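You operate a simulated robot arm through the tools that you are given. There is no shell and no other tool. Be economical: measure what you need, move in short steps, check, and stop when the job is done.

Carry out the task below with a simulated robot arm. There is one attempt and no reset: what you move stays moved.

TASK
Take the large bearing and leave it on the shelf of the maroon stand of the black bench engine. Then take the rusty bearing and leave it on the beige gasket pack. Then stack the box marked "cam parts" from the top of the white shelf on top of the box marked "pump kit". Keep to this order.

The check looks at the end state, three seconds after you hand in, the way a careful person would. Anything else that was tipped, shoved, dropped, spilled or broken makes it a failure.

THE ROBOT
A 7-joint arm with a vacuum gripper on a trunk, on a base that drives. Base frame: it is fixed to the floor where the robot stands at the start and does not move with it; the origin is under the middle of the robot, x ahead of it, y to its left, z up; the surface under the hand at the start is at about z = 770. Units: mm, degrees, N and s.
With the tool pointing down near the work surface it reaches from about 100 to 640 mm from the robot's upright axis, wherever it stands. Its first joint turns from -115.0 to 115.0 degrees. Places, roughly: beige gasket pack [750, 2250, 750]; cam parts box, green hose clips box, pump kit box, [-2250, 6750, 1000]; rusty bearing (6x6x3 cm) [400, 100, 800]; shelf of the maroon stand of the black bench engin [-1260, 1340, 700]. Payload 2.55 kg.
Tool frame: the origin (TCP) lies in the middle of the cups' lips, and z points out of the cups. The gripper has 1 cup of 44 mm across, covering 44 by 44 mm (tool x, y); the bellows give 20 mm. With the vacuum on, a cup seals on a smooth face that it is pressed against (1 to 4 N); it does not hold porous or soft things. The pull reaches 55 N.
Orientation is that of the tool frame in the base frame, as a unit quaternion [x, y, z, w]. With the cups facing straight down, the tool's x points along the base's -x, its y along +y and its z along -z.

THE INTERFACE
- The arm moves only by the tool play_rows. Its argument "rows" is a list of rows, each a list of 7 numbers: the vacuum: 1 switches it on, -1 off, then the shift along the base's x, y, z in mm, then the turn, a rotation vector about the base's x, y, z in rad. In form: [[valve, x, y, z, wx, wy, wz], ...]. A call has 1 to 8 rows; each row shifts and turns the commanded pose from where the row before left it. Each row takes 0.2 s and may step no farther than 50 mm and 8.6 degrees from the row before; otherwise, or with a gripper value out of range, the whole call is refused. Where a pose cannot be reached the arm comes as near as it can. A force on the tool above 40 N (or 10 N above the force at the start of the call, whichever is more), or a blocked arm, ends the call early, and 0.2 s more pass. The pull builds up within a second once a cup has sealed. Time passes only in rows, and 0.2 s behind the last, so rows that do not move give it time. The reply holds the time, the measured pose of the TCP, the force on the tool along the base axes and the pull of the vacuum, in the units named above and with some noise, with the torque about the TCP (base axes, N m) and any sound that the robot's microphone picked up.
- Cameras (640 x 400 px; columns grow to the right, rows downward): "scene" is now at [10.6, 160.9, 1720.3]; the picture's right is [-0.20, -0.98, 0.00], its down [-0.81, 0.17, -0.57] and it looks along [0.56, -0.12, -0.82] (base axes); focal length 258 px, centre (320, 200). "wrist" rides on the gripper at [81, 6, -173] in the tool frame; the picture's right is [-0.08, 1.00, 0.00], its down [-0.89, -0.07, -0.45] and it looks along [-0.44, -0.04, 0.90] (tool axes); focal length 256 px, centre (320, 200). There is no depth. A picture from a camera that has moved, and an enlarged one, comes with that camera's place and axes in the base frame and with its lens.
- grab_frame(camera): a new picture of that camera. No time passes.
- slide_trunk(by): slides the trunk up (or, below 0, down) by that many mm; the arm and the scene camera ride with it, the base frame stays. It gives what a move gives, with no picture.
- base_move(legs): drives the robot by 1 to 6 legs, each [ahead, left, turn to the left] in mm, mm and degrees, along the robot's own axes; the way and the turn of a leg run together, so that a leg with both is an arc; at most 1500 mm and 180 degrees a leg. The arm and the cameras ride along, it lands a little off, and it stops where it bumps. It gives what a move gives.
- aim_head(pan, tilt): turns the head with the scene camera to pan (to the left, within 155 degrees either way) and tilt (down, from -29 to 69), counted from straight ahead of the robot. It gives what a move gives.
- close_up(camera, box): a new picture of the part [left, top, right, bottom] of that camera's present view, enlarged. No time passes.
- sign_off(): hands the job in; it is judged then, once.

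Go step by step. Nothing tells you exact positions but the pictures and the camera data: compare them with the known pose of the tool, close in by small moves and look again before you grip or let go. The budget is 165 turns and 112 pictures, counting those below and the enlarged ones. Unless the task says otherwise, let go and move clear before handing in, and close with one line.

The tools are called after "Call:" as name(argument=value, ...) on one line, values as JSON. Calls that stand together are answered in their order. play_rows: Moves the arm, as the interface text tells. Its arguments: {"type":"object","properties":{"rows":{"type":"array","items":{"type":"array","items":{"type":"number"}}}},"required":["rows"]} The other tools are called the same way: slide_trunk (by) slides the trunk up or down; base_move (legs) drives the base; aim_head (pan, tilt) turns the head that bears the scene camera; grab_frame (camera) takes a picture; close_up (camera, box) takes an enlarged picture of a part of a camera's view; sign_off () hands the job in.

At the start:

```text
clock: 0.0
ee_pos: [466.7, -56.3, 1061.6]
tcp_rot: [-0.001, 1.0, 0.0, 0.0]
ft_force: [0.0, 0.1, 0.3]
torque: [0.01, 0.0, 0.0]
pull: 0.1
trunk travel left (down, up): [-825.0, 165.0]
robot x, y, heading: [1.4, -2.2, -0.1]
head pan, tilt: [-11.8, 55.4]
```

scene: 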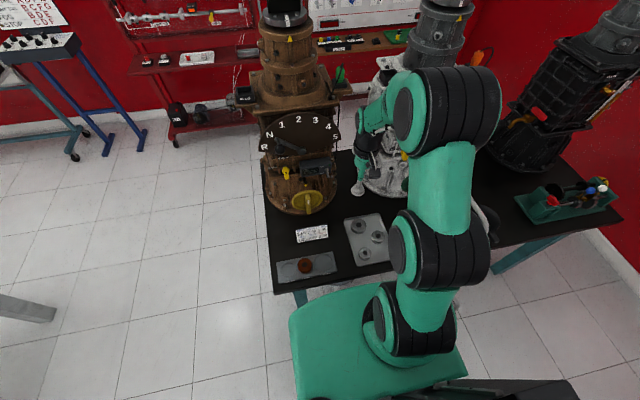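
wrist: 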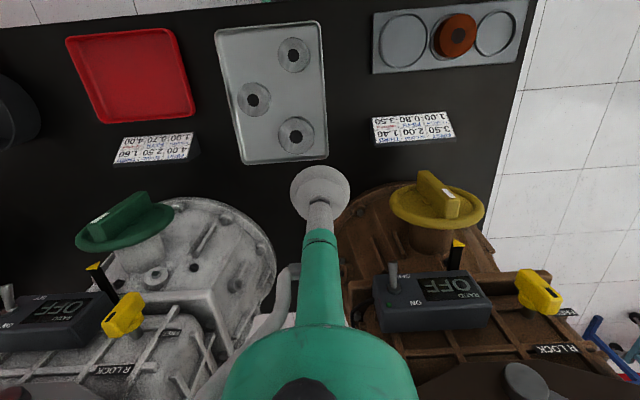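

The wrist view shows a tray with three bearings and the rusty bearing on a plate to its left. I'll enlarge both to compare sizes.

Call:
close_up(camera="wrist", box=[200, 0, 540, 212])

Call:
close_up(camera="scene", box=[260, 190, 420, 290])

```text
1.88 times, centred on (370, 106) of wrist
camera zoom: at [385.2, -50.4, 1233.7], right [0.08, 1.0, 0.0], down [0.89, -0.07, 0.45], along [0.44, -0.04, -0.9], focal length 482 px, centre (226, 377)
```

zoom: 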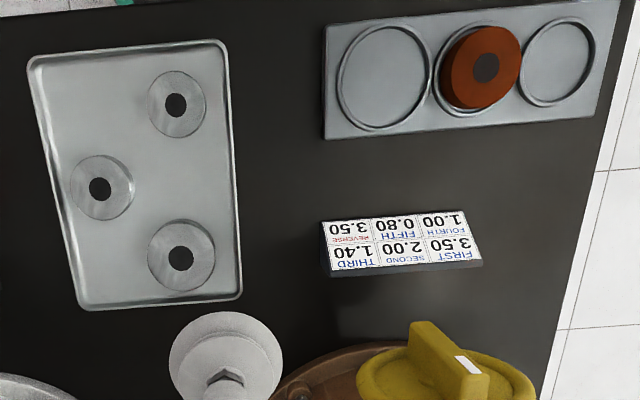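

```text
4.00 times, centred on (340, 240) of scene
camera zoom: at [10.6, 160.9, 1720.3], right [-0.2, -0.98, 0.0], down [-0.81, 0.17, -0.57], along [0.56, -0.12, -0.82], focal length 1031 px, centre (240, 40)
```

zoom: 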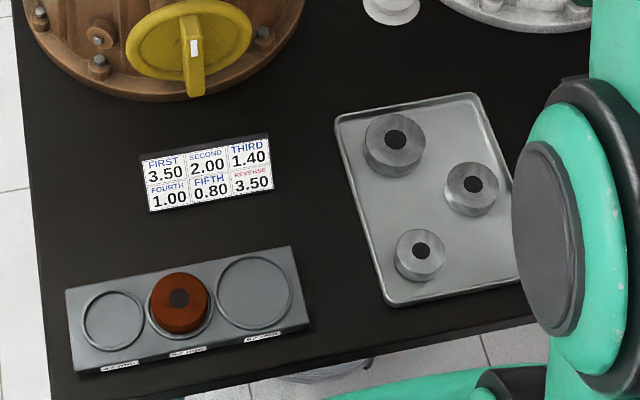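

The large bearing is the one farthest from the robot on the tray, at about (478, -100), with its top near z = 800. I'll move above it and look again.

Call:
play_rows(rows=[[-1, 11, -44, 0, 0, 0, 0], [-1, 0, 0, -45, 0, 0, 0], [-1, 0, 0, -45, 0, 0, 0], [-1, 0, 0, -45, 0, 0, 0], [-1, 0, 0, -40, 0, 0, 0], [-1, 0, 0, 0, 0, 0, 0]])

Call:
grab_frame(camera="wrist")

Call:
grab_frame(camera="scene")

```text
clock: 1.4
ee_pos: [475.7, -102.3, 885.2]
tcp_rot: [0.0, 1.0, 0.0, 0.0]
ft_force: [0.6, 0.2, 0.0]
torque: [0.01, 0.0, 0.0]
pull: 0.1
trunk travel left (down, up): [-825.0, 165.0]
robot x, y, heading: [-2.1, -1.7, 0.1]
head pan, tilt: [-11.8, 55.4]
```

```text
107 pictures are left
camera wrist: at [395.2, -95.3, 1058.2], right [0.08, 1.0, 0.0], down [0.89, -0.07, 0.45], along [0.44, -0.04, -0.9], focal length 256 px, centre (320, 200)
```

wrist: 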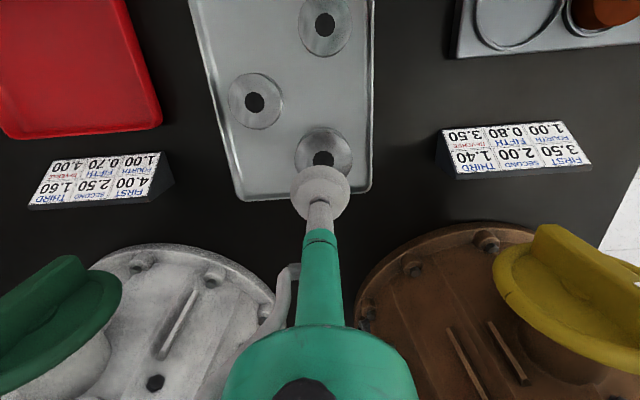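

```text
106 pictures are left
camera scene: at [9.9, 161.1, 1720.3], right [-0.2, -0.98, 0.0], down [-0.81, 0.17, -0.57], along [0.56, -0.12, -0.82], focal length 258 px, centre (320, 200)
```

scene: 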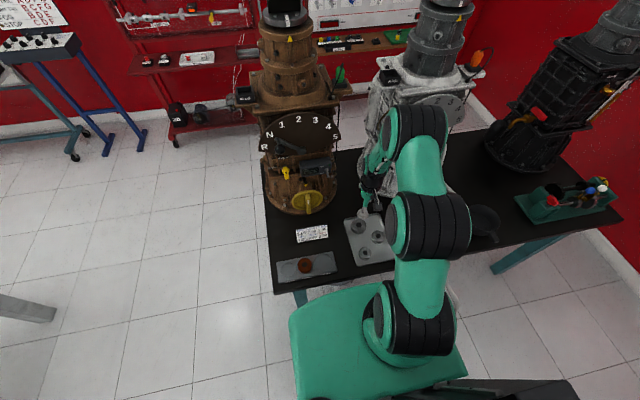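

The cup is almost over the large bearing. I'll go down further and check the alignment.

Call:
play_rows(rows=[[-1, 0, 3, -25, 0, 0, 0], [-1, 0, 0, -25, 0, 0, 0], [-1, 0, 0, 0, 0, 0, 0]])

Call:
close_up(camera="wrist", box=[200, 80, 440, 230])

Call:
close_up(camera="scene", box=[320, 190, 416, 250])

```text
clock: 2.2
ee_pos: [477.0, -97.8, 836.1]
tcp_rot: [0.001, 1.0, 0.0, 0.0]
ft_force: [-0.2, -0.2, 0.3]
torque: [0.01, 0.02, -0.01]
pull: 0.1
trunk travel left (down, up): [-825.0, 165.0]
robot x, y, heading: [1.0, 0.3, -0.1]
head pan, tilt: [-11.8, 55.4]
```

```text
2.67 times, centred on (320, 155) of wrist
camera zoom: at [395.7, -91.8, 1008.5], right [0.08, 1.0, 0.0], down [0.89, -0.07, 0.45], along [0.44, -0.04, -0.9], focal length 683 px, centre (320, 320)
```

zoom: 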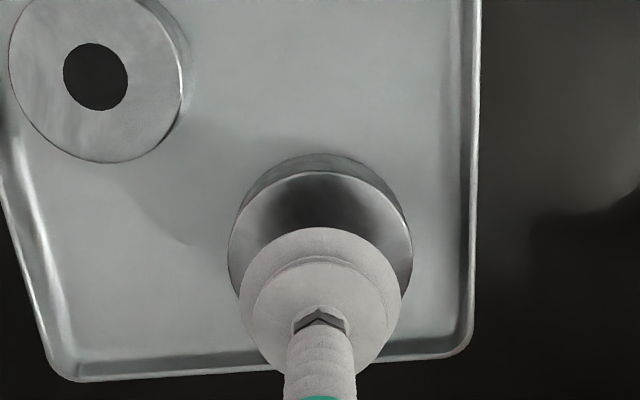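

```text
6.67 times, centred on (368, 220) of scene
camera zoom: at [10.3, 161.0, 1720.3], right [-0.2, -0.98, 0.0], down [-0.81, 0.17, -0.57], along [0.56, -0.12, -0.82], focal length 1718 px, centre (0, 67)
```

zoom: 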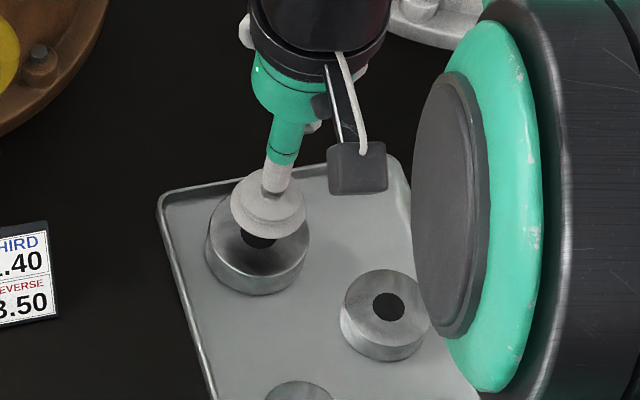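

The alignment is good to about 2 mm. I'll switch the vacuum on and go down gently.

Call:
play_rows(rows=[[1, -2, 1, -15, 0, 0, 0], [1, 0, 0, -7, 0, 0, 0], [1, 0, 0, -4, 0, 0, 0], [1, 0, 0, -3, 0, 0, 0], [1, 0, 0, 0, 0, 0, 0]])

```text
clock: 3.4
ee_pos: [475.7, -95.8, 807.3]
tcp_rot: [0.0, 1.0, 0.0, 0.0]
ft_force: [-0.2, -0.2, -0.5]
torque: [-0.02, 0.01, -0.01]
pull: 0.1
trunk travel left (down, up): [-825.0, 165.0]
robot x, y, heading: [0.4, -2.8, 0.0]
head pan, tilt: [-11.8, 55.4]
```

Call:
play_rows(rows=[[1, 0, -1, -3, 0, 0, 0], [1, 0, 0, -2, 0, 0, 0], [1, 0, 0, 0, 0, 0, 0]])

Call:
close_up(camera="scene", box=[320, 190, 416, 250])

```text
clock: 4.2
ee_pos: [475.5, -98.0, 801.4]
tcp_rot: [0.0, 1.0, 0.0, 0.001]
ft_force: [-0.2, -0.2, -0.9]
torque: [-0.02, 0.01, 0.01]
pull: 54.8
trunk travel left (down, up): [-825.0, 165.0]
robot x, y, heading: [-0.6, -0.6, 0.0]
head pan, tilt: [-11.8, 55.4]
```

```text
6.67 times, centred on (368, 220) of scene
camera zoom: at [10.7, 160.8, 1720.3], right [-0.2, -0.98, 0.0], down [-0.81, 0.17, -0.57], along [0.56, -0.12, -0.82], focal length 1718 px, centre (0, 67)
```

zoom: 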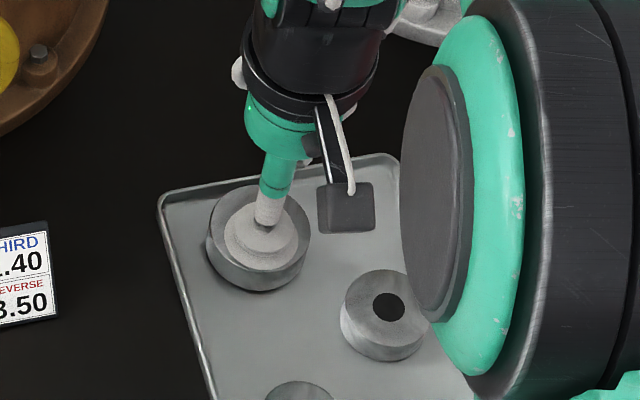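

The bearing is sealed at 55 N. I'll lift it straight up, then look toward the maroon stand.

Call:
play_rows(rows=[[1, 0, 0, 20, 0, 0, 0], [1, 0, 0, 40, 0, 0, 0], [1, 0, 0, 45, 0, 0, 0], [1, 0, 0, 45, 0, 0, 0], [1, 0, 0, 45, 0, 0, 0], [1, 0, 0, 45, 0, 0, 0], [1, 0, 0, 0, 0, 0, 0]])

Call:
aim_head(pan=130, tilt=25)

Call:
grab_frame(camera="scene")

Call:
grab_frame(camera="wrist")

```text
clock: 5.8
ee_pos: [473.9, -98.1, 1042.7]
tcp_rot: [0.001, 1.0, 0.0, -0.001]
ft_force: [-0.1, -0.1, -2.1]
torque: [0.01, 0.06, 0.0]
pull: 54.9
trunk travel left (down, up): [-825.0, 165.0]
robot x, y, heading: [1.4, 2.3, 0.1]
head pan, tilt: [-11.8, 55.4]
```

```text
clock: 8.1
ee_pos: [475.0, -97.2, 1041.6]
tcp_rot: [-0.001, 1.0, 0.0, 0.0]
ft_force: [-0.3, 0.0, -2.8]
torque: [0.02, 0.05, -0.05]
pull: 55.0
trunk travel left (down, up): [-825.0, 165.0]
robot x, y, heading: [2.6, 2.0, 0.3]
head pan, tilt: [130.0, 25.0]
```

```text
102 pictures are left
camera scene: at [-118.7, 246.1, 1764.8], right [0.77, 0.64, 0.0], down [0.27, -0.32, -0.91], along [-0.58, 0.69, -0.42], focal length 258 px, centre (320, 200)
```

scene: 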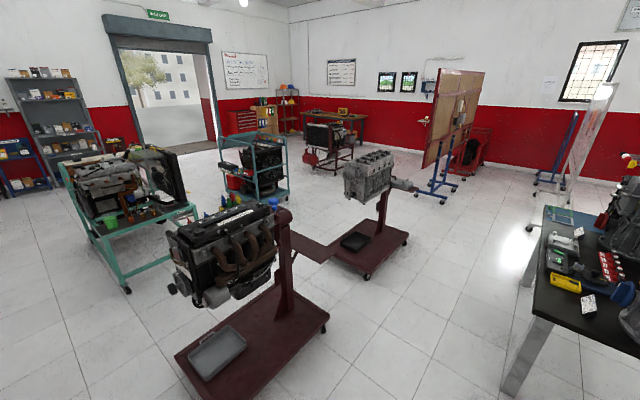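

```text
101 pictures are left
camera wrist: at [393.3, -92.3, 1214.3], right [0.08, 1.0, 0.0], down [0.89, -0.07, 0.45], along [0.44, -0.04, -0.9], focal length 256 px, centre (320, 200)
```

wrist: 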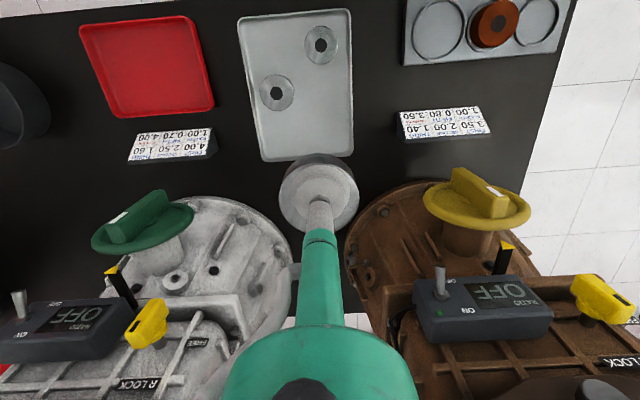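

The black engine stands on a maroon stand with a small shelf to the right of its post. I'll enlarge that.

Call:
close_up(camera="scene", box=[230, 180, 390, 280])

```text
4.00 times, centred on (310, 230) of scene
camera zoom: at [-118.7, 246.1, 1764.8], right [0.77, 0.64, 0.0], down [0.27, -0.32, -0.91], along [-0.58, 0.69, -0.42], focal length 1031 px, centre (360, 80)
```

zoom: 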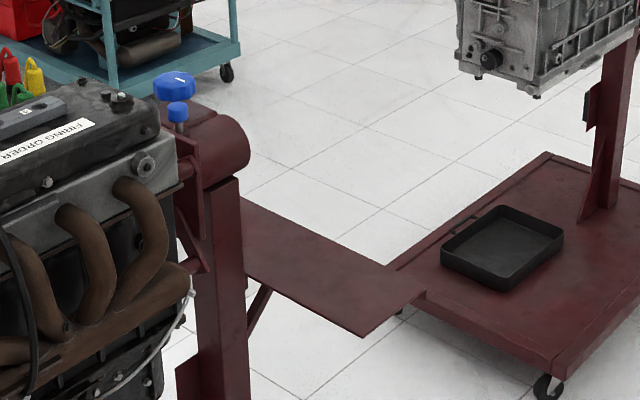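

The shelf spans about x -1220 to -957 and y 1250 to 1415, near z = 700, and it's open toward +x. Before backing up I'll check what is behind the robot.

Call:
aim_head(pan=155, tilt=45)

Call:
grab_frame(camera="scene")

```text
clock: 8.9
ee_pos: [475.7, -99.0, 1041.4]
tcp_rot: [-0.001, 1.0, 0.0, 0.0]
ft_force: [0.2, 0.2, -3.6]
torque: [-0.01, 0.01, -0.03]
pull: 54.9
trunk travel left (down, up): [-825.0, 165.0]
robot x, y, heading: [1.0, 0.3, -0.2]
head pan, tilt: [154.7, 45.0]
```

```text
99 pictures are left
camera scene: at [-133.0, 210.4, 1734.3], right [0.43, 0.9, 0.0], down [0.64, -0.3, -0.71], along [-0.64, 0.3, -0.71], focal length 258 px, centre (320, 200)
```

scene: 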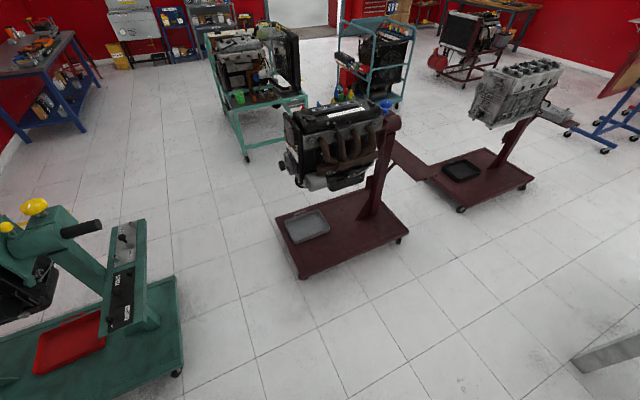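

The green machine sits behind on the right, at y < -330. I'll back out, go left, then turn to face the shelf.

Call:
base_move(legs=[[-300, 0, 0], [-150, 600, 0], [0, 730, 0], [0, 0, 90], [0, 0, 90]])

Call:
aim_head(pan=0, tilt=45)

Call:
grab_frame(camera="scene")

Call:
grab_frame(camera="wrist")

```text
clock: 25.2
ee_pos: [-916.1, 1445.7, 1041.7]
tcp_rot: [1.0, -0.012, 0.0, 0.0]
ft_force: [-0.8, -0.3, -3.3]
torque: [-0.02, -0.01, -0.02]
pull: 55.1
trunk travel left (down, up): [-825.0, 165.0]
robot x, y, heading: [-448.4, 1334.4, 178.6]
head pan, tilt: [154.7, 45.0]
```

```text
clock: 27.6
ee_pos: [-916.2, 1444.3, 1041.9]
tcp_rot: [1.0, -0.013, 0.0, 0.0]
ft_force: [0.4, -0.1, -3.1]
torque: [0.01, -0.02, -0.02]
pull: 54.7
trunk travel left (down, up): [-825.0, 165.0]
robot x, y, heading: [-444.0, 1333.1, 178.7]
head pan, tilt: [0.0, 45.0]
```

```text
98 pictures are left
camera scene: at [-469.2, 1157.1, 1734.3], right [0.02, 1.0, 0.0], down [0.71, -0.02, -0.71], along [-0.71, 0.02, -0.71], focal length 258 px, centre (320, 200)
```

scene: 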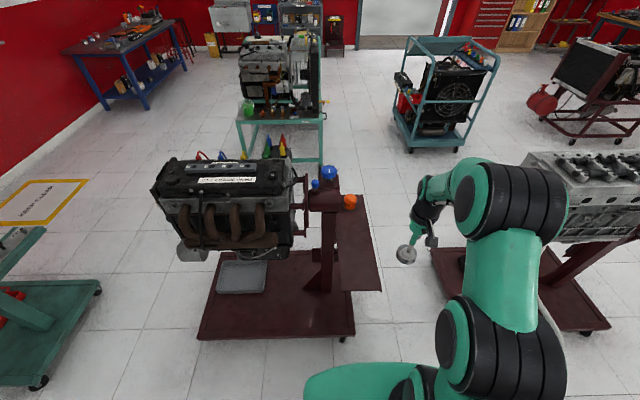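

```text
97 pictures are left
camera wrist: at [-835.6, 1435.7, 1214.3], right [-0.1, -0.99, 0.0], down [-0.89, 0.09, 0.45], along [-0.44, 0.05, -0.9], focal length 256 px, centre (320, 200)
```

wrist: 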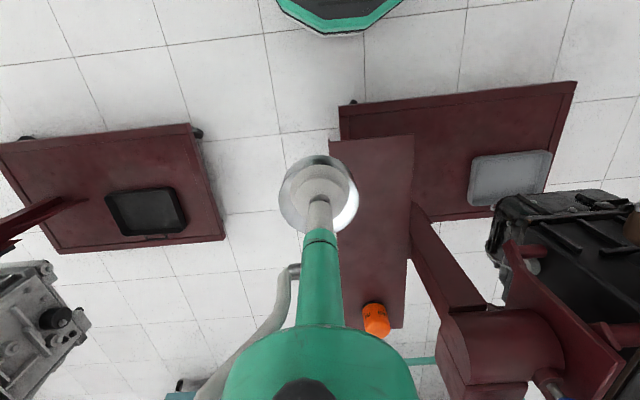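

The shelf runs x -960 to -1530, y 1260 to 1428, z about 700, with an orange filter at the far end. I'll put the bearing near (-1065, 1343), so I drive ahead 100 mm and shift the tool.

Call:
base_move(legs=[[100, 0, 1]])

Call:
play_rows(rows=[[1, -16, -35, 0, 0, 0, 0], [1, -16, -35, 0, 0, 0, 0], [1, -16, -32, 0, 0, 0, 0], [1, 0, 0, -45, 0, 0, 0], [1, 0, 0, -45, 0, 0, 0], [1, 0, 0, -45, 0, 0, 0], [1, 0, 0, -45, 0, 0, 0], [1, 0, 0, 0, 0, 0, 0]])

Call:
grab_frame(camera="wrist")

Call:
grab_frame(camera="scene")

```text
clock: 28.8
ee_pos: [-1017.8, 1439.4, 1041.0]
tcp_rot: [1.0, -0.003, 0.0, 0.0]
ft_force: [0.4, -0.5, -2.5]
torque: [-0.04, -0.04, -0.02]
pull: 55.2
trunk travel left (down, up): [-825.0, 165.0]
robot x, y, heading: [-543.5, 1338.0, 179.7]
head pan, tilt: [0.0, 45.0]
```

```text
clock: 30.6
ee_pos: [-1064.4, 1335.6, 863.1]
tcp_rot: [1.0, -0.004, 0.0, 0.001]
ft_force: [-0.1, -0.3, -2.5]
torque: [-0.02, -0.04, 0.02]
pull: 54.7
trunk travel left (down, up): [-825.0, 165.0]
robot x, y, heading: [-541.8, 1338.4, 179.6]
head pan, tilt: [0.0, 45.0]
```

```text
96 pictures are left
camera wrist: at [-984.6, 1328.5, 1033.9], right [-0.09, -1.0, 0.0], down [-0.89, 0.08, 0.45], along [-0.44, 0.04, -0.89], focal length 256 px, centre (320, 200)
```

wrist: 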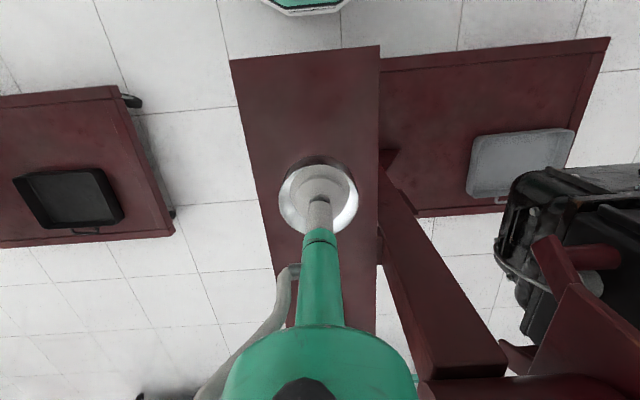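

```text
95 pictures are left
camera scene: at [-565.4, 1158.3, 1734.3], right [0.01, 1.0, 0.0], down [0.71, -0.01, -0.71], along [-0.71, 0.01, -0.71], focal length 258 px, centre (320, 200)
```

scene: 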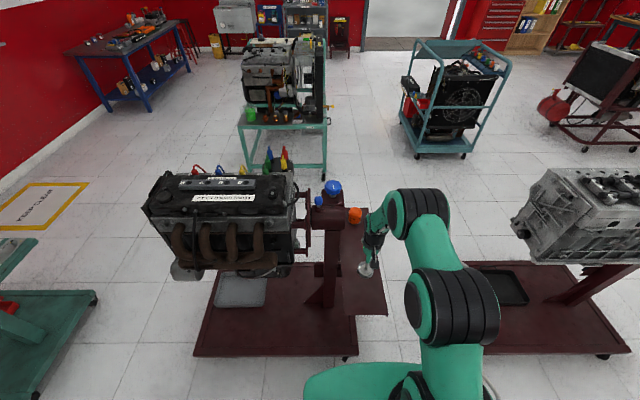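

The bearing is over the shelf, about 130 mm above it. I'll go down to just above the surface and check.

Call:
play_rows(rows=[[1, 0, 6, -35, 0, 0, 0], [1, 0, 0, -35, 0, 0, 0], [1, 0, 0, -30, 0, 0, 0], [1, 0, 0, -10, 0, 0, 0], [1, 0, 0, 0, 0, 0, 0]])

Call:
close_up(camera="scene", box=[310, 230, 422, 300])

Call:
grab_frame(camera="wrist")

```text
clock: 31.8
ee_pos: [-1065.5, 1342.8, 750.6]
tcp_rot: [1.0, -0.004, 0.0, 0.001]
ft_force: [0.7, 0.5, -3.0]
torque: [0.03, 0.02, 0.02]
pull: 55.1
trunk travel left (down, up): [-825.0, 165.0]
robot x, y, heading: [-543.2, 1332.1, 179.6]
head pan, tilt: [0.0, 45.0]
```

```text
5.71 times, centred on (366, 265) of scene
camera zoom: at [-566.4, 1158.4, 1734.3], right [0.01, 1.0, 0.0], down [0.71, -0.01, -0.71], along [-0.71, 0.01, -0.71], focal length 1473 px, centre (57, -171)
```

zoom: 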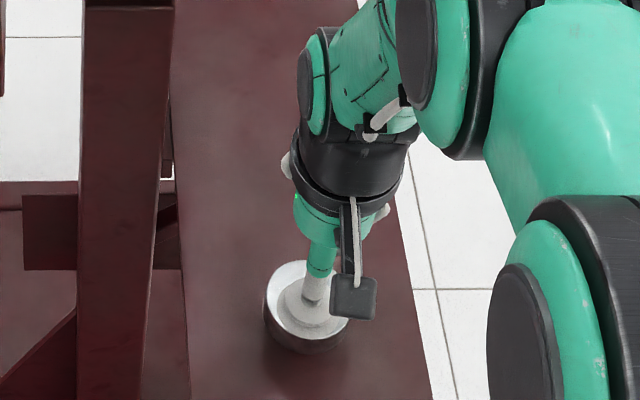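

```text
93 pictures are left
camera wrist: at [-985.4, 1335.1, 923.8], right [-0.09, -1.0, 0.0], down [-0.89, 0.08, 0.45], along [-0.44, 0.04, -0.9], focal length 256 px, centre (320, 200)
```

wrist: 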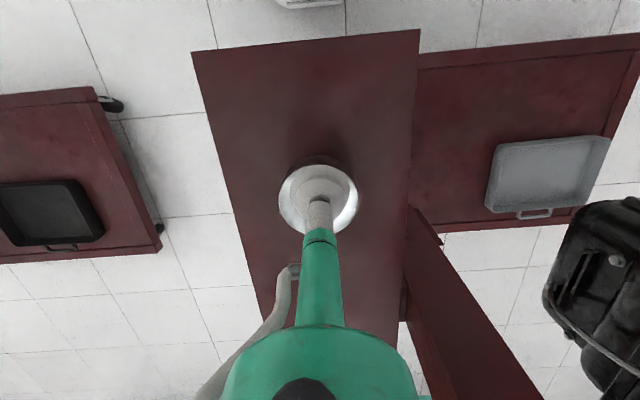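

Clear all round. I'll come down in small steps until the weight comes off the cup.

Call:
play_rows(rows=[[1, 0, 0, -6, 0, 0, 0], [1, 0, 0, -4, 0, 0, 0], [1, 0, 0, -3, 0, 0, 0], [1, 0, 0, 0, 0, 0, 0]])

```text
clock: 32.8
ee_pos: [-1067.0, 1342.8, 738.9]
tcp_rot: [1.0, -0.003, 0.0, 0.0]
ft_force: [0.0, 0.3, -3.3]
torque: [-0.02, -0.07, 0.0]
pull: 54.6
trunk travel left (down, up): [-825.0, 165.0]
robot x, y, heading: [-542.9, 1334.5, 179.3]
head pan, tilt: [0.0, 45.0]
```

Call:
play_rows(rows=[[1, 0, 0, -3, 0, 0, 0], [1, 0, 0, -2, 0, 0, 0], [1, 0, 0, 0, 0, 0, 0]])

```text
clock: 33.6
ee_pos: [-1065.8, 1340.3, 733.5]
tcp_rot: [1.0, -0.004, 0.0, 0.0]
ft_force: [-0.8, 0.3, -2.0]
torque: [-0.03, -0.02, 0.0]
pull: 55.2
trunk travel left (down, up): [-825.0, 165.0]
robot x, y, heading: [-545.0, 1339.2, 179.7]
head pan, tilt: [0.0, 45.0]
```

Call:
play_rows(rows=[[1, 0, 0, -3, 0, 0, 0], [1, 0, 0, 0, 0, 0, 0]])

Call:
close_up(camera="scene", box=[340, 265, 388, 295])

```text
clock: 34.2
ee_pos: [-1064.5, 1342.0, 730.3]
tcp_rot: [1.0, -0.003, 0.0, 0.0]
ft_force: [-0.1, 0.5, -2.5]
torque: [-0.02, -0.02, 0.02]
pull: 55.0
trunk travel left (down, up): [-825.0, 165.0]
robot x, y, heading: [-544.8, 1336.3, 179.5]
head pan, tilt: [0.0, 45.0]
```

```text
13.33 times, centred on (364, 280) of scene
camera zoom: at [-566.3, 1158.4, 1734.3], right [0.01, 1.0, 0.0], down [0.71, -0.01, -0.71], along [-0.71, 0.01, -0.71], focal length 3437 px, centre (-267, -867)
```

zoom: 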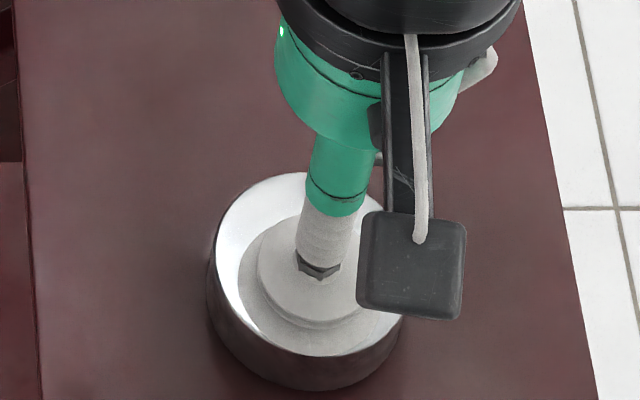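

Call:
play_rows(rows=[[1, 0, 0, -2, 0, 0, 0], [1, 0, 0, -2, 0, 0, 0], [1, 0, 0, 0, 0, 0, 0]])

```text
clock: 35.0
ee_pos: [-1065.4, 1341.2, 726.7]
tcp_rot: [1.0, -0.003, 0.0, 0.0]
ft_force: [0.0, -1.0, -2.7]
torque: [-0.04, 0.0, 0.01]
pull: 55.3
trunk travel left (down, up): [-825.0, 165.0]
robot x, y, heading: [-545.8, 1339.6, 179.7]
head pan, tilt: [0.0, 45.0]
```

Call:
play_rows(rows=[[1, 0, 0, -2, 0, 0, 0], [1, 0, 0, -2, 0, 0, 0], [1, 0, 0, 0, 0, 0, 0]])

```text
clock: 35.8
ee_pos: [-1065.4, 1341.9, 724.8]
tcp_rot: [1.0, -0.003, -0.002, 0.0]
ft_force: [3.4, -0.9, 9.3]
torque: [0.08, 0.23, 0.01]
pull: 55.4
trunk travel left (down, up): [-825.0, 165.0]
robot x, y, heading: [-543.4, 1335.0, 179.5]
head pan, tilt: [0.0, 45.0]
```

It has touched the shelf. I'll release and rise.

Call:
play_rows(rows=[[1, 0, 0, 1.5, 0, 0, 0], [-1, 0, 0, 0, 0, 0, 0], [-1, 0, 0, 0, 0, 0, 0], [-1, 0, 0, 0, 0, 0, 0], [-1, 0, 0, 5, 0, 0, 0], [-1, 0, 0, 20, 0, 0, 0], [-1, 0, 0, 40, 0, 0, 0]])

Call:
grab_frame(camera="wrist")

```text
clock: 37.4
ee_pos: [-1064.7, 1341.7, 789.9]
tcp_rot: [1.0, -0.003, 0.0, 0.0]
ft_force: [-0.7, 0.1, -0.4]
torque: [-0.02, 0.02, 0.01]
pull: 0.0
trunk travel left (down, up): [-825.0, 165.0]
robot x, y, heading: [-544.4, 1336.3, 179.7]
head pan, tilt: [0.0, 45.0]
```

```text
91 pictures are left
camera wrist: at [-984.7, 1334.5, 962.9], right [-0.09, -1.0, 0.0], down [-0.89, 0.08, 0.44], along [-0.44, 0.04, -0.9], focal length 256 px, centre (320, 200)
```

wrist: 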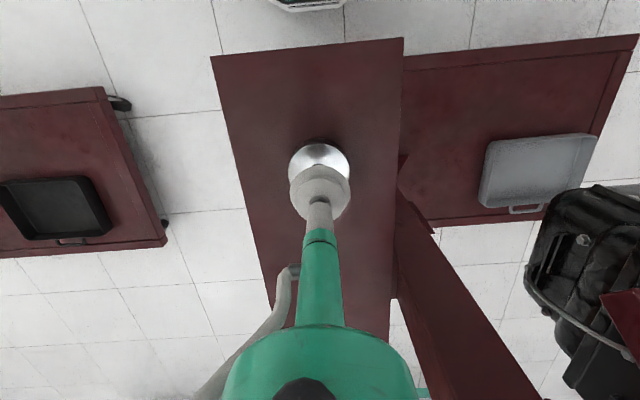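

The bearing sits well on the shelf. I'll rise, back off and return to the first bench for the rusty bearing at about (357, 143).

Call:
play_rows(rows=[[-1, 0, 0, 50, 0, 0, 0], [-1, 0, 0, 50, 0, 0, 0], [-1, 0, 0, 50, 0, 0, 0], [-1, 0, 0, 50, 0, 0, 0], [-1, 0, 0, 50, 0, 0, 0]])

Call:
close_up(camera="scene", box=[310, 230, 422, 300])

Call:
base_move(legs=[[-100, 0, 0], [0, 0, -90], [0, 0, -89.6], [0, -730, 0], [300, -606, 0]])

Call:
aim_head(pan=0, tilt=50)

Call:
grab_frame(camera="scene")

Call:
grab_frame(camera="wrist")

```text
clock: 38.6
ee_pos: [-1065.1, 1342.1, 1039.6]
tcp_rot: [1.0, -0.004, 0.001, 0.0]
ft_force: [0.5, 0.4, -0.4]
torque: [-0.02, 0.02, 0.02]
pull: 0.0
trunk travel left (down, up): [-825.0, 165.0]
robot x, y, heading: [-542.5, 1334.7, 179.6]
head pan, tilt: [0.0, 45.0]
```

```text
5.71 times, centred on (366, 265) of scene
camera zoom: at [-565.0, 1158.4, 1734.2], right [0.01, 1.0, 0.0], down [0.71, -0.01, -0.71], along [-0.71, 0.01, -0.71], focal length 1473 px, centre (57, -171)
```

zoom: 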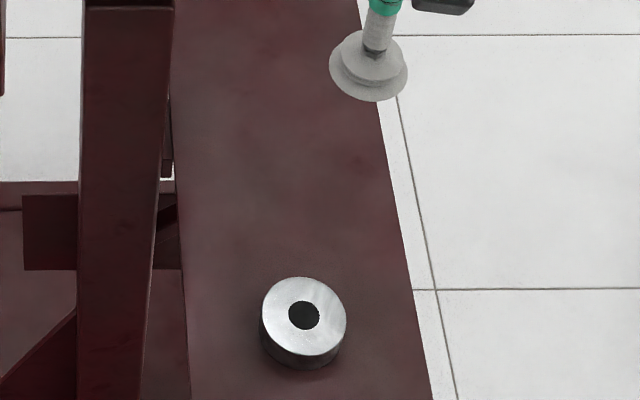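

```text
clock: 54.2
ee_pos: [367.0, 0.6, 1040.0]
tcp_rot: [0.003, 1.0, 0.0, 0.0]
ft_force: [-0.4, -0.4, -0.2]
torque: [-0.03, 0.03, -0.01]
pull: 0.1
trunk travel left (down, up): [-825.0, 165.0]
robot x, y, heading: [-157.9, 5.9, -0.1]
head pan, tilt: [0.0, 45.0]
```

```text
clock: 54.9
ee_pos: [366.7, 0.9, 1040.1]
tcp_rot: [0.004, 1.0, 0.0, 0.0]
ft_force: [-0.2, -0.6, -1.0]
torque: [-0.02, -0.03, 0.01]
pull: 0.1
trunk travel left (down, up): [-825.0, 165.0]
robot x, y, heading: [-154.1, 8.2, -0.5]
head pan, tilt: [0.0, 50.0]
```

```text
89 pictures are left
camera scene: at [-136.9, 182.4, 1727.4], right [-0.01, -1.0, 0.0], down [-0.77, 0.01, -0.64], along [0.64, 0.0, -0.77], focal length 258 px, centre (320, 200)
```

scene: 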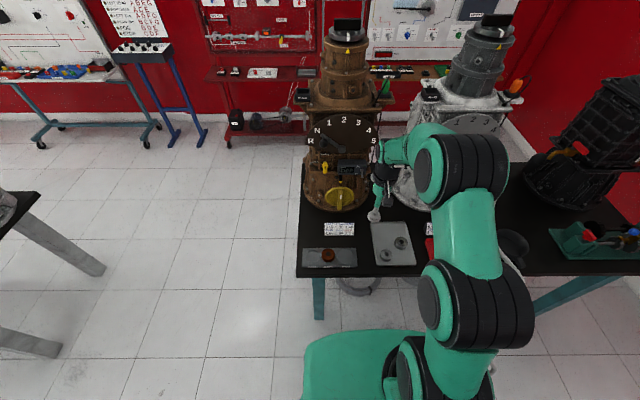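

```text
88 pictures are left
camera wrist: at [285.4, 7.7, 1212.5], right [0.09, 1.0, 0.0], down [0.89, -0.08, 0.45], along [0.44, -0.04, -0.9], focal length 256 px, centre (320, 200)
```

wrist: 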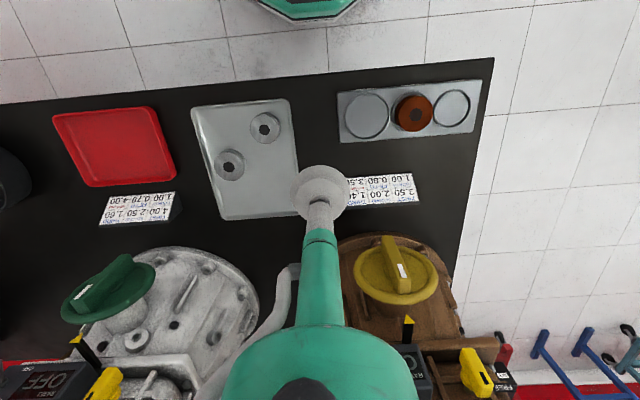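

The rusty bearing is at about (352, 147). I'll move above it.

Call:
play_rows(rows=[[-1, -4, 49, 0, 0, 0, 0], [-1, -5, 49, 0, 0, 0, 0], [-1, -5, 48, 0, 0, 0, 0], [-1, 0, 0, -45, 0, 0, 0], [-1, 0, 0, -45, 0, 0, 0], [-1, 0, 0, -45, 0, 0, 0], [-1, 0, 0, -45, 0, 0, 0], [-1, 0, 0, 0, 0, 0, 0]])

Call:
grab_frame(camera="wrist")

Call:
close_up(camera="scene", box=[288, 210, 384, 270])

```text
clock: 56.7
ee_pos: [351.7, 148.3, 858.9]
tcp_rot: [0.004, 1.0, -0.001, 0.0]
ft_force: [0.0, 0.7, 0.0]
torque: [0.01, -0.05, 0.0]
pull: 0.0
trunk travel left (down, up): [-825.0, 165.0]
robot x, y, heading: [-157.2, 8.4, -0.4]
head pan, tilt: [0.0, 50.0]
```

```text
87 pictures are left
camera wrist: at [270.8, 154.7, 1031.6], right [0.09, 1.0, 0.0], down [0.89, -0.08, 0.45], along [0.44, -0.04, -0.9], focal length 256 px, centre (320, 200)
```

wrist: 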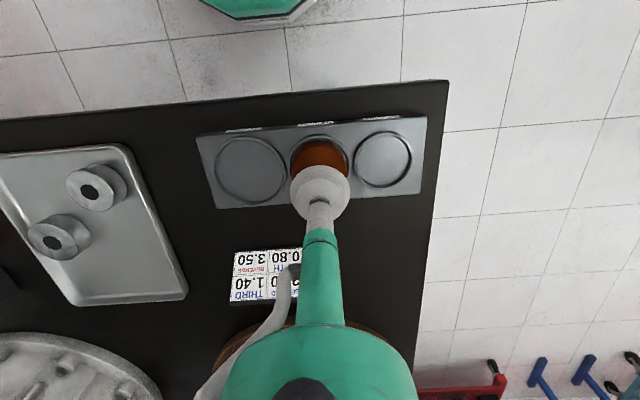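

```text
6.67 times, centred on (336, 240) of scene
camera zoom: at [-137.7, 182.2, 1727.4], right [-0.01, -1.0, 0.0], down [-0.77, 0.01, -0.64], along [0.64, 0.0, -0.77], focal length 1718 px, centre (213, -67)
```

zoom: 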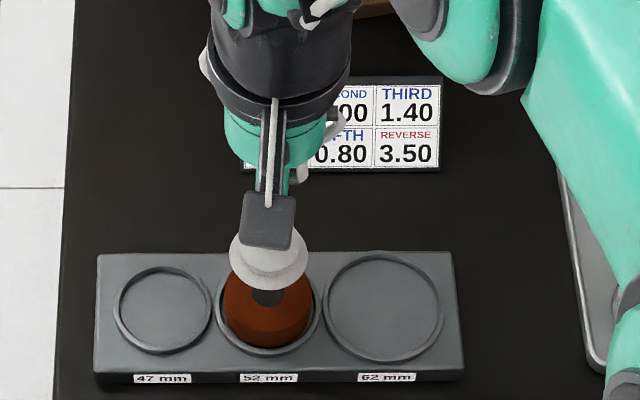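

Call:
play_rows(rows=[[-1, 0, 0, -15, 0, 0, 0], [-1, 0, 0, -10, 0, 0, 0], [-1, 0, 0, 0, 0, 0, 0]])

Call:
close_up(camera="wrist", box=[240, 110, 400, 210])

Call:
close_up(camera="scene", box=[304, 230, 352, 260])

```text
clock: 57.5
ee_pos: [351.5, 148.3, 835.0]
tcp_rot: [0.003, 1.0, 0.0, 0.0]
ft_force: [0.2, 0.0, 0.0]
torque: [0.04, 0.02, -0.04]
pull: 0.1
trunk travel left (down, up): [-825.0, 165.0]
robot x, y, heading: [-155.6, 5.9, -0.0]
head pan, tilt: [0.0, 50.0]
```

```text
4.00 times, centred on (320, 160) of wrist
camera zoom: at [271.5, 154.5, 1006.9], right [0.09, 1.0, 0.0], down [0.89, -0.08, 0.45], along [0.44, -0.04, -0.9], focal length 1024 px, centre (320, 360)
```

zoom: 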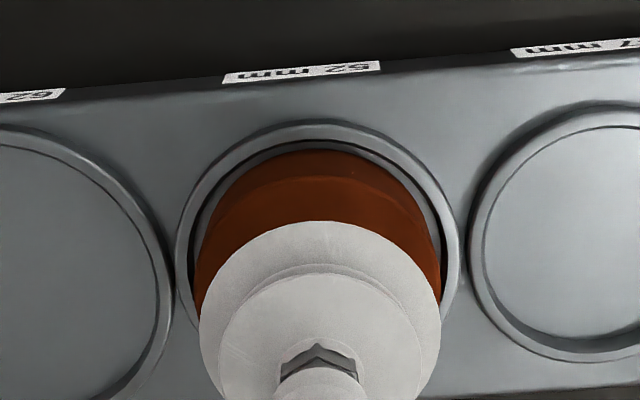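

```text
13.33 times, centred on (328, 245) of scene
camera zoom: at [-136.9, 182.4, 1727.3], right [-0.01, -1.0, 0.0], down [-0.77, 0.01, -0.64], along [0.64, 0.0, -0.77], focal length 3437 px, centre (213, -400)
```

zoom: 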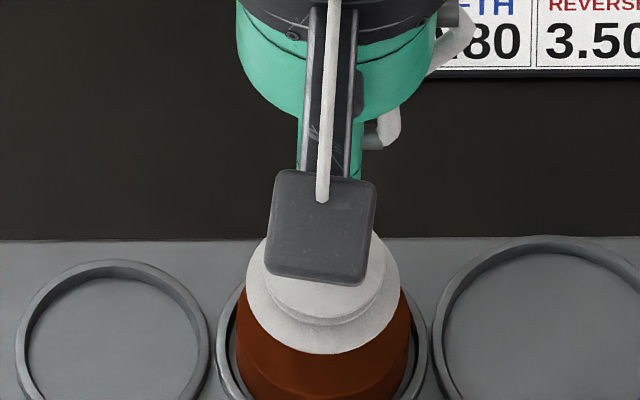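

I need about 6 mm more in +x. Then I go down with the vacuum on.

Call:
play_rows(rows=[[1, 6, 0, -12, 0, 0, 0], [1, 0, 0, -8, 0, 0, 0], [1, 0, 0, -4, 0, 0, 0], [1, 0, 0, -3, 0, 0, 0], [1, 0, 0, -3, 0, 0, 0], [1, 0, 0, 0, 0, 0, 0]])

```text
clock: 58.9
ee_pos: [359.0, 147.6, 808.1]
tcp_rot: [0.004, 1.0, 0.0, 0.003]
ft_force: [-3.8, -0.6, 24.8]
torque: [-0.11, 0.34, 0.02]
pull: 54.7
trunk travel left (down, up): [-825.0, 165.0]
robot x, y, heading: [-156.5, 5.8, -0.4]
head pan, tilt: [0.0, 50.0]
```

Sealed. I'll lift it.

Call:
play_rows(rows=[[1, 0, 0, 6, 0, 0, 0], [1, 0, 0, 10, 0, 0, 0], [1, 0, 0, 30, 0, 0, 0], [1, 0, 0, 45, 0, 0, 0], [1, 0, 0, 45, 0, 0, 0], [1, 0, 0, 45, 0, 0, 0], [1, 0, 0, 45, 0, 0, 0], [1, 0, 0, 0, 0, 0, 0]])

Call:
grab_frame(camera="wrist")

Call:
aim_head(pan=60, tilt=35)

Call:
grab_frame(camera="scene")

```text
clock: 60.7
ee_pos: [359.8, 146.6, 1032.1]
tcp_rot: [0.004, 1.0, 0.0, -0.001]
ft_force: [0.0, -0.5, -0.1]
torque: [-0.03, -0.03, -0.05]
pull: 54.5
trunk travel left (down, up): [-825.0, 165.0]
robot x, y, heading: [-155.6, 4.9, -0.4]
head pan, tilt: [0.0, 50.0]
```

```text
83 pictures are left
camera wrist: at [278.7, 153.6, 1203.9], right [0.09, 1.0, 0.0], down [0.89, -0.08, 0.44], along [0.44, -0.04, -0.9], focal length 256 px, centre (320, 200)
```

wrist: 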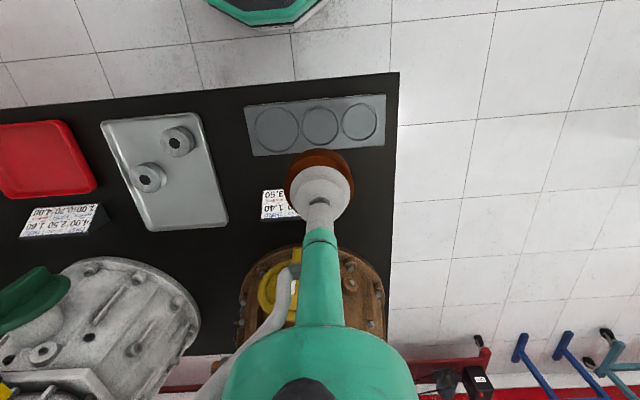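

```text
clock: 62.0
ee_pos: [359.4, 147.8, 1030.4]
tcp_rot: [0.003, 1.0, 0.0, -0.001]
ft_force: [0.5, -0.3, -2.0]
torque: [0.03, -0.02, -0.01]
pull: 54.8
trunk travel left (down, up): [-825.0, 165.0]
robot x, y, heading: [-154.8, 8.9, -0.4]
head pan, tilt: [60.0, 35.0]
```

```text
82 pictures are left
camera scene: at [-169.4, 258.8, 1749.1], right [0.86, -0.51, 0.0], down [-0.29, -0.49, -0.82], along [0.42, 0.71, -0.57], focal length 258 px, centre (320, 200)
```

scene: 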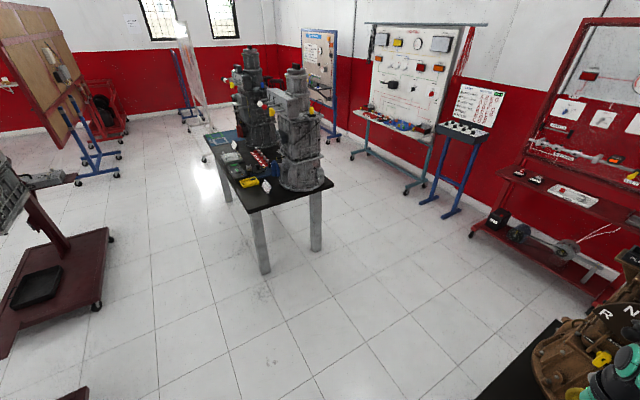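

The second bench with two engines holds the gasket pack. I'll enlarge it.

Call:
close_up(camera="scene", box=[190, 110, 350, 210])

```text
4.00 times, centred on (270, 160) of scene
camera zoom: at [-169.4, 258.8, 1749.1], right [0.86, -0.51, 0.0], down [-0.29, -0.49, -0.82], along [0.42, 0.71, -0.57], focal length 1031 px, centre (520, 360)
```

zoom: 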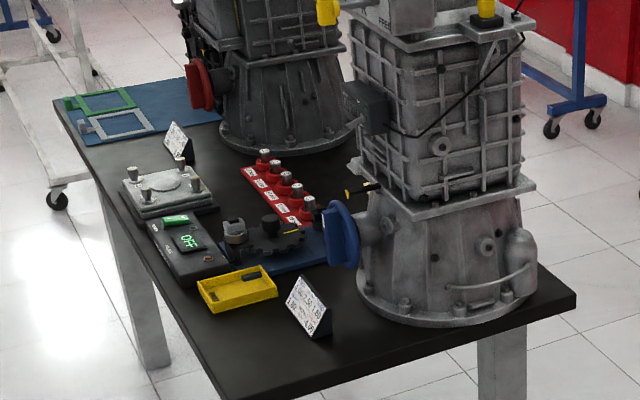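

The pack isn't on the visible side; its coordinates put it at the far +x edge of that bench. I'll drive round to the +x side through the clear corridor and look from there.

Call:
base_move(legs=[[0, 850, 0], [1500, 0, 0], [50, 0, 90], [900, 0, 0]])

Call:
aim_head(pan=50, tilt=40)

Call:
grab_frame(camera="scene")

```text
clock: 81.7
ee_pos: [1243.4, 2294.2, 1029.9]
tcp_rot: [-0.706, 0.709, 0.0, 0.001]
ft_force: [-1.0, 0.0, -2.4]
torque: [0.0, 0.01, 0.0]
pull: 55.1
trunk travel left (down, up): [-825.0, 165.0]
robot x, y, heading: [1385.0, 1783.3, 89.7]
head pan, tilt: [60.0, 35.0]
```

```text
clock: 82.4
ee_pos: [1243.1, 2293.1, 1031.3]
tcp_rot: [-0.705, 0.709, 0.0, 0.001]
ft_force: [0.3, 0.5, -1.9]
torque: [0.04, 0.0, 0.01]
pull: 54.9
trunk travel left (down, up): [-825.0, 165.0]
robot x, y, heading: [1384.4, 1779.7, 89.9]
head pan, tilt: [50.0, 40.0]
```

```text
80 pictures are left
camera scene: at [1142.3, 1774.0, 1741.5], right [0.65, 0.76, 0.0], down [0.49, -0.42, -0.77], along [-0.58, 0.5, -0.64], focal length 258 px, centre (320, 200)
```

scene: 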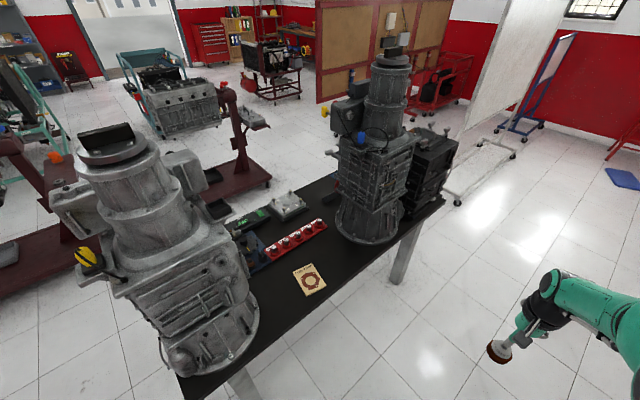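

Call:
close_up(camera="scene", box=[230, 180, 390, 320])

```text
2.86 times, centred on (310, 250) of scene
camera zoom: at [1142.3, 1774.0, 1741.5], right [0.65, 0.76, 0.0], down [0.49, -0.42, -0.77], along [-0.58, 0.5, -0.64], focal length 736 px, centre (349, 57)
```

zoom: 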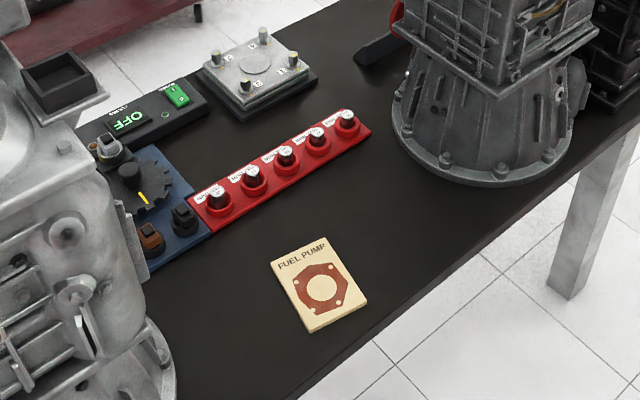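

The beige "FUEL PUMP" gasket pack is at about (642, 2146), between the two engines. I'll line up opposite it, facing the bench, and re-centre the arm before going in.

Call:
base_move(legs=[[410, 0, 0], [0, 0, 90]])

Call:
play_rows(rows=[[1, 0, 45, 0, 0, 0, 0], [1, 0, 45, 0, 0, 0, 0], [1, 0, 0, 0, 0, 0, 0]])

Call:
aim_head(pan=0, tilt=50)

Call:
grab_frame(camera="scene")

Call:
grab_frame(camera="wrist")

```text
clock: 88.8
ee_pos: [870.1, 2051.9, 1030.0]
tcp_rot: [1.0, -0.008, 0.0, 0.0]
ft_force: [0.3, 0.1, -1.7]
torque: [0.02, 0.0, 0.0]
pull: 54.8
trunk travel left (down, up): [-825.0, 165.0]
robot x, y, heading: [1384.4, 2185.1, 179.0]
head pan, tilt: [50.0, 40.0]
```

```text
clock: 89.5
ee_pos: [871.2, 2140.9, 1031.9]
tcp_rot: [1.0, -0.008, 0.0, 0.0]
ft_force: [0.5, 0.0, -1.0]
torque: [0.0, 0.01, 0.0]
pull: 54.9
trunk travel left (down, up): [-825.0, 165.0]
robot x, y, heading: [1384.2, 2191.0, 179.0]
head pan, tilt: [50.0, 40.0]
```

```text
clock: 90.7
ee_pos: [871.0, 2140.7, 1032.0]
tcp_rot: [1.0, -0.009, 0.0, 0.0]
ft_force: [-0.3, 0.2, -2.6]
torque: [0.0, 0.02, -0.01]
pull: 55.0
trunk travel left (down, up): [-825.0, 165.0]
robot x, y, heading: [1384.6, 2187.3, 179.0]
head pan, tilt: [0.0, 50.0]
```

```text
78 pictures are left
camera scene: at [1366.4, 2009.3, 1727.4], right [0.02, 1.0, 0.0], down [0.77, -0.01, -0.64], along [-0.64, 0.01, -0.77], focal length 258 px, centre (320, 200)
```

scene: 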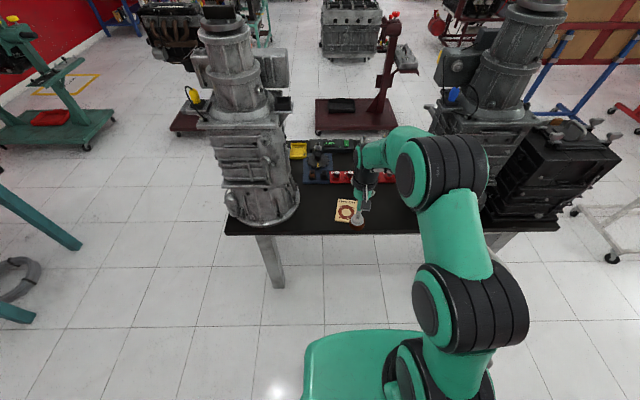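

```text
77 pictures are left
camera wrist: at [950.3, 2133.5, 1204.7], right [-0.1, -1.0, 0.0], down [-0.89, 0.09, 0.44], along [-0.44, 0.04, -0.9], focal length 256 px, centre (320, 200)
```

wrist: 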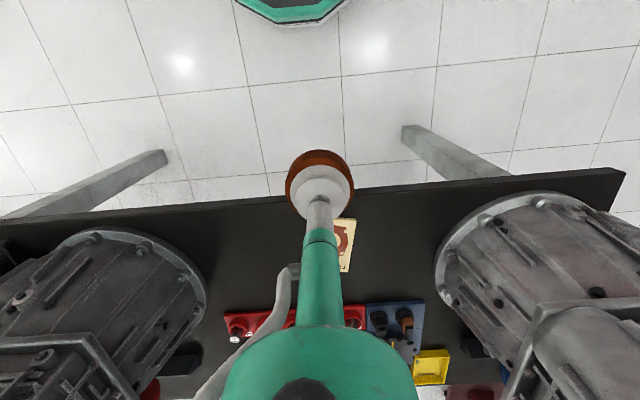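

The pack centre is about (622, 2143). I'll drive in 240 mm and check.

Call:
base_move(legs=[[240, 0, 0]])

Call:
grab_frame(camera="wrist")

Call:
grab_frame(camera="scene")

```text
clock: 92.5
ee_pos: [629.0, 2145.5, 1032.3]
tcp_rot: [1.0, -0.007, 0.001, 0.0]
ft_force: [-0.4, -0.8, -2.0]
torque: [0.03, -0.01, 0.0]
pull: 55.6
trunk travel left (down, up): [-825.0, 165.0]
robot x, y, heading: [1142.7, 2196.3, 179.0]
head pan, tilt: [0.0, 50.0]
```

```text
76 pictures are left
camera wrist: at [708.0, 2137.5, 1204.6], right [-0.1, -1.0, 0.0], down [-0.89, 0.09, 0.44], along [-0.44, 0.04, -0.9], focal length 256 px, centre (320, 200)
```

wrist: 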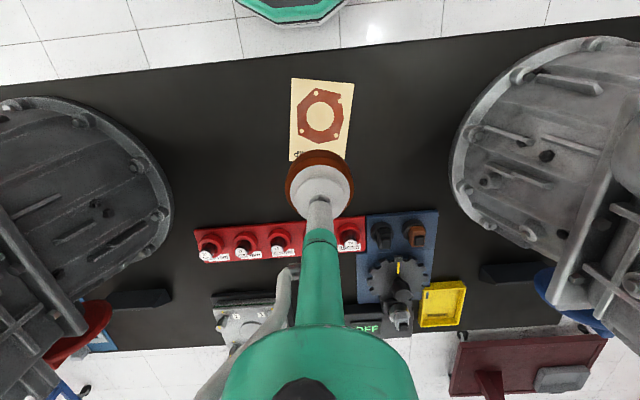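

```text
75 pictures are left
camera scene: at [1123.7, 2013.4, 1727.4], right [0.02, 1.0, 0.0], down [0.77, -0.01, -0.64], along [-0.64, 0.01, -0.77], focal length 258 px, centre (320, 200)
```

scene: 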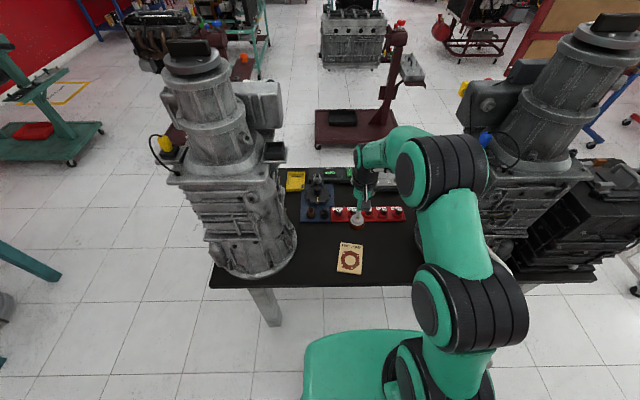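

Pack centre is (637, 2142). I'll shift slightly and go down.

Call:
play_rows(rows=[[1, 8, -3, -20, 0, 0, 0], [1, 0, 0, -45, 0, 0, 0], [1, 0, 0, -45, 0, 0, 0], [1, 0, 0, -45, 0, 0, 0], [1, 0, 0, -20, 0, 0, 0], [1, 0, 0, 0, 0, 0, 0]])

Call:
grab_frame(camera="wrist")

Call:
close_up(camera="scene", box=[304, 220, 400, 280])

```text
clock: 93.9
ee_pos: [637.3, 2142.5, 858.0]
tcp_rot: [1.0, -0.007, 0.0, -0.001]
ft_force: [0.1, -0.8, -1.6]
torque: [0.01, -0.02, 0.02]
pull: 54.1
trunk travel left (down, up): [-825.0, 165.0]
robot x, y, heading: [1146.9, 2188.1, 179.0]
head pan, tilt: [0.0, 50.0]
```

```text
74 pictures are left
camera wrist: at [716.9, 2134.1, 1029.4], right [-0.1, -1.0, 0.0], down [-0.89, 0.09, 0.45], along [-0.44, 0.04, -0.9], focal length 256 px, centre (320, 200)
```

wrist: 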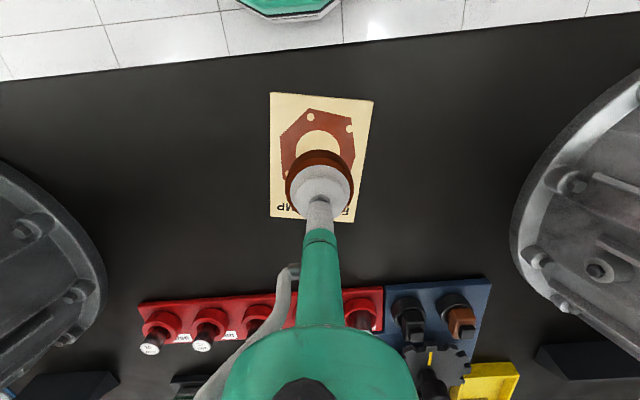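

```text
6.67 times, centred on (352, 250) of scene
camera zoom: at [1124.6, 2013.3, 1727.4], right [0.02, 1.0, 0.0], down [0.77, -0.01, -0.64], along [-0.64, 0.01, -0.77], focal length 1718 px, centre (107, -133)
```

zoom: 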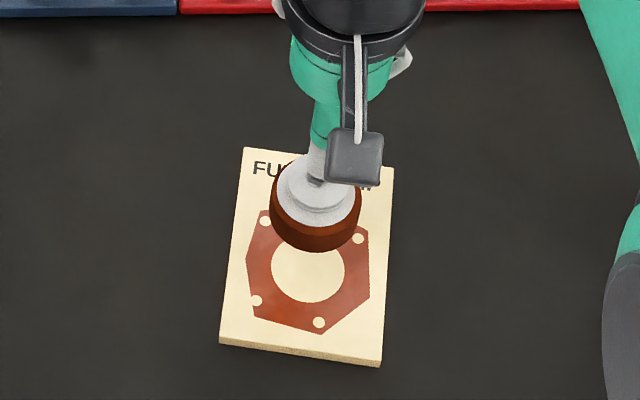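

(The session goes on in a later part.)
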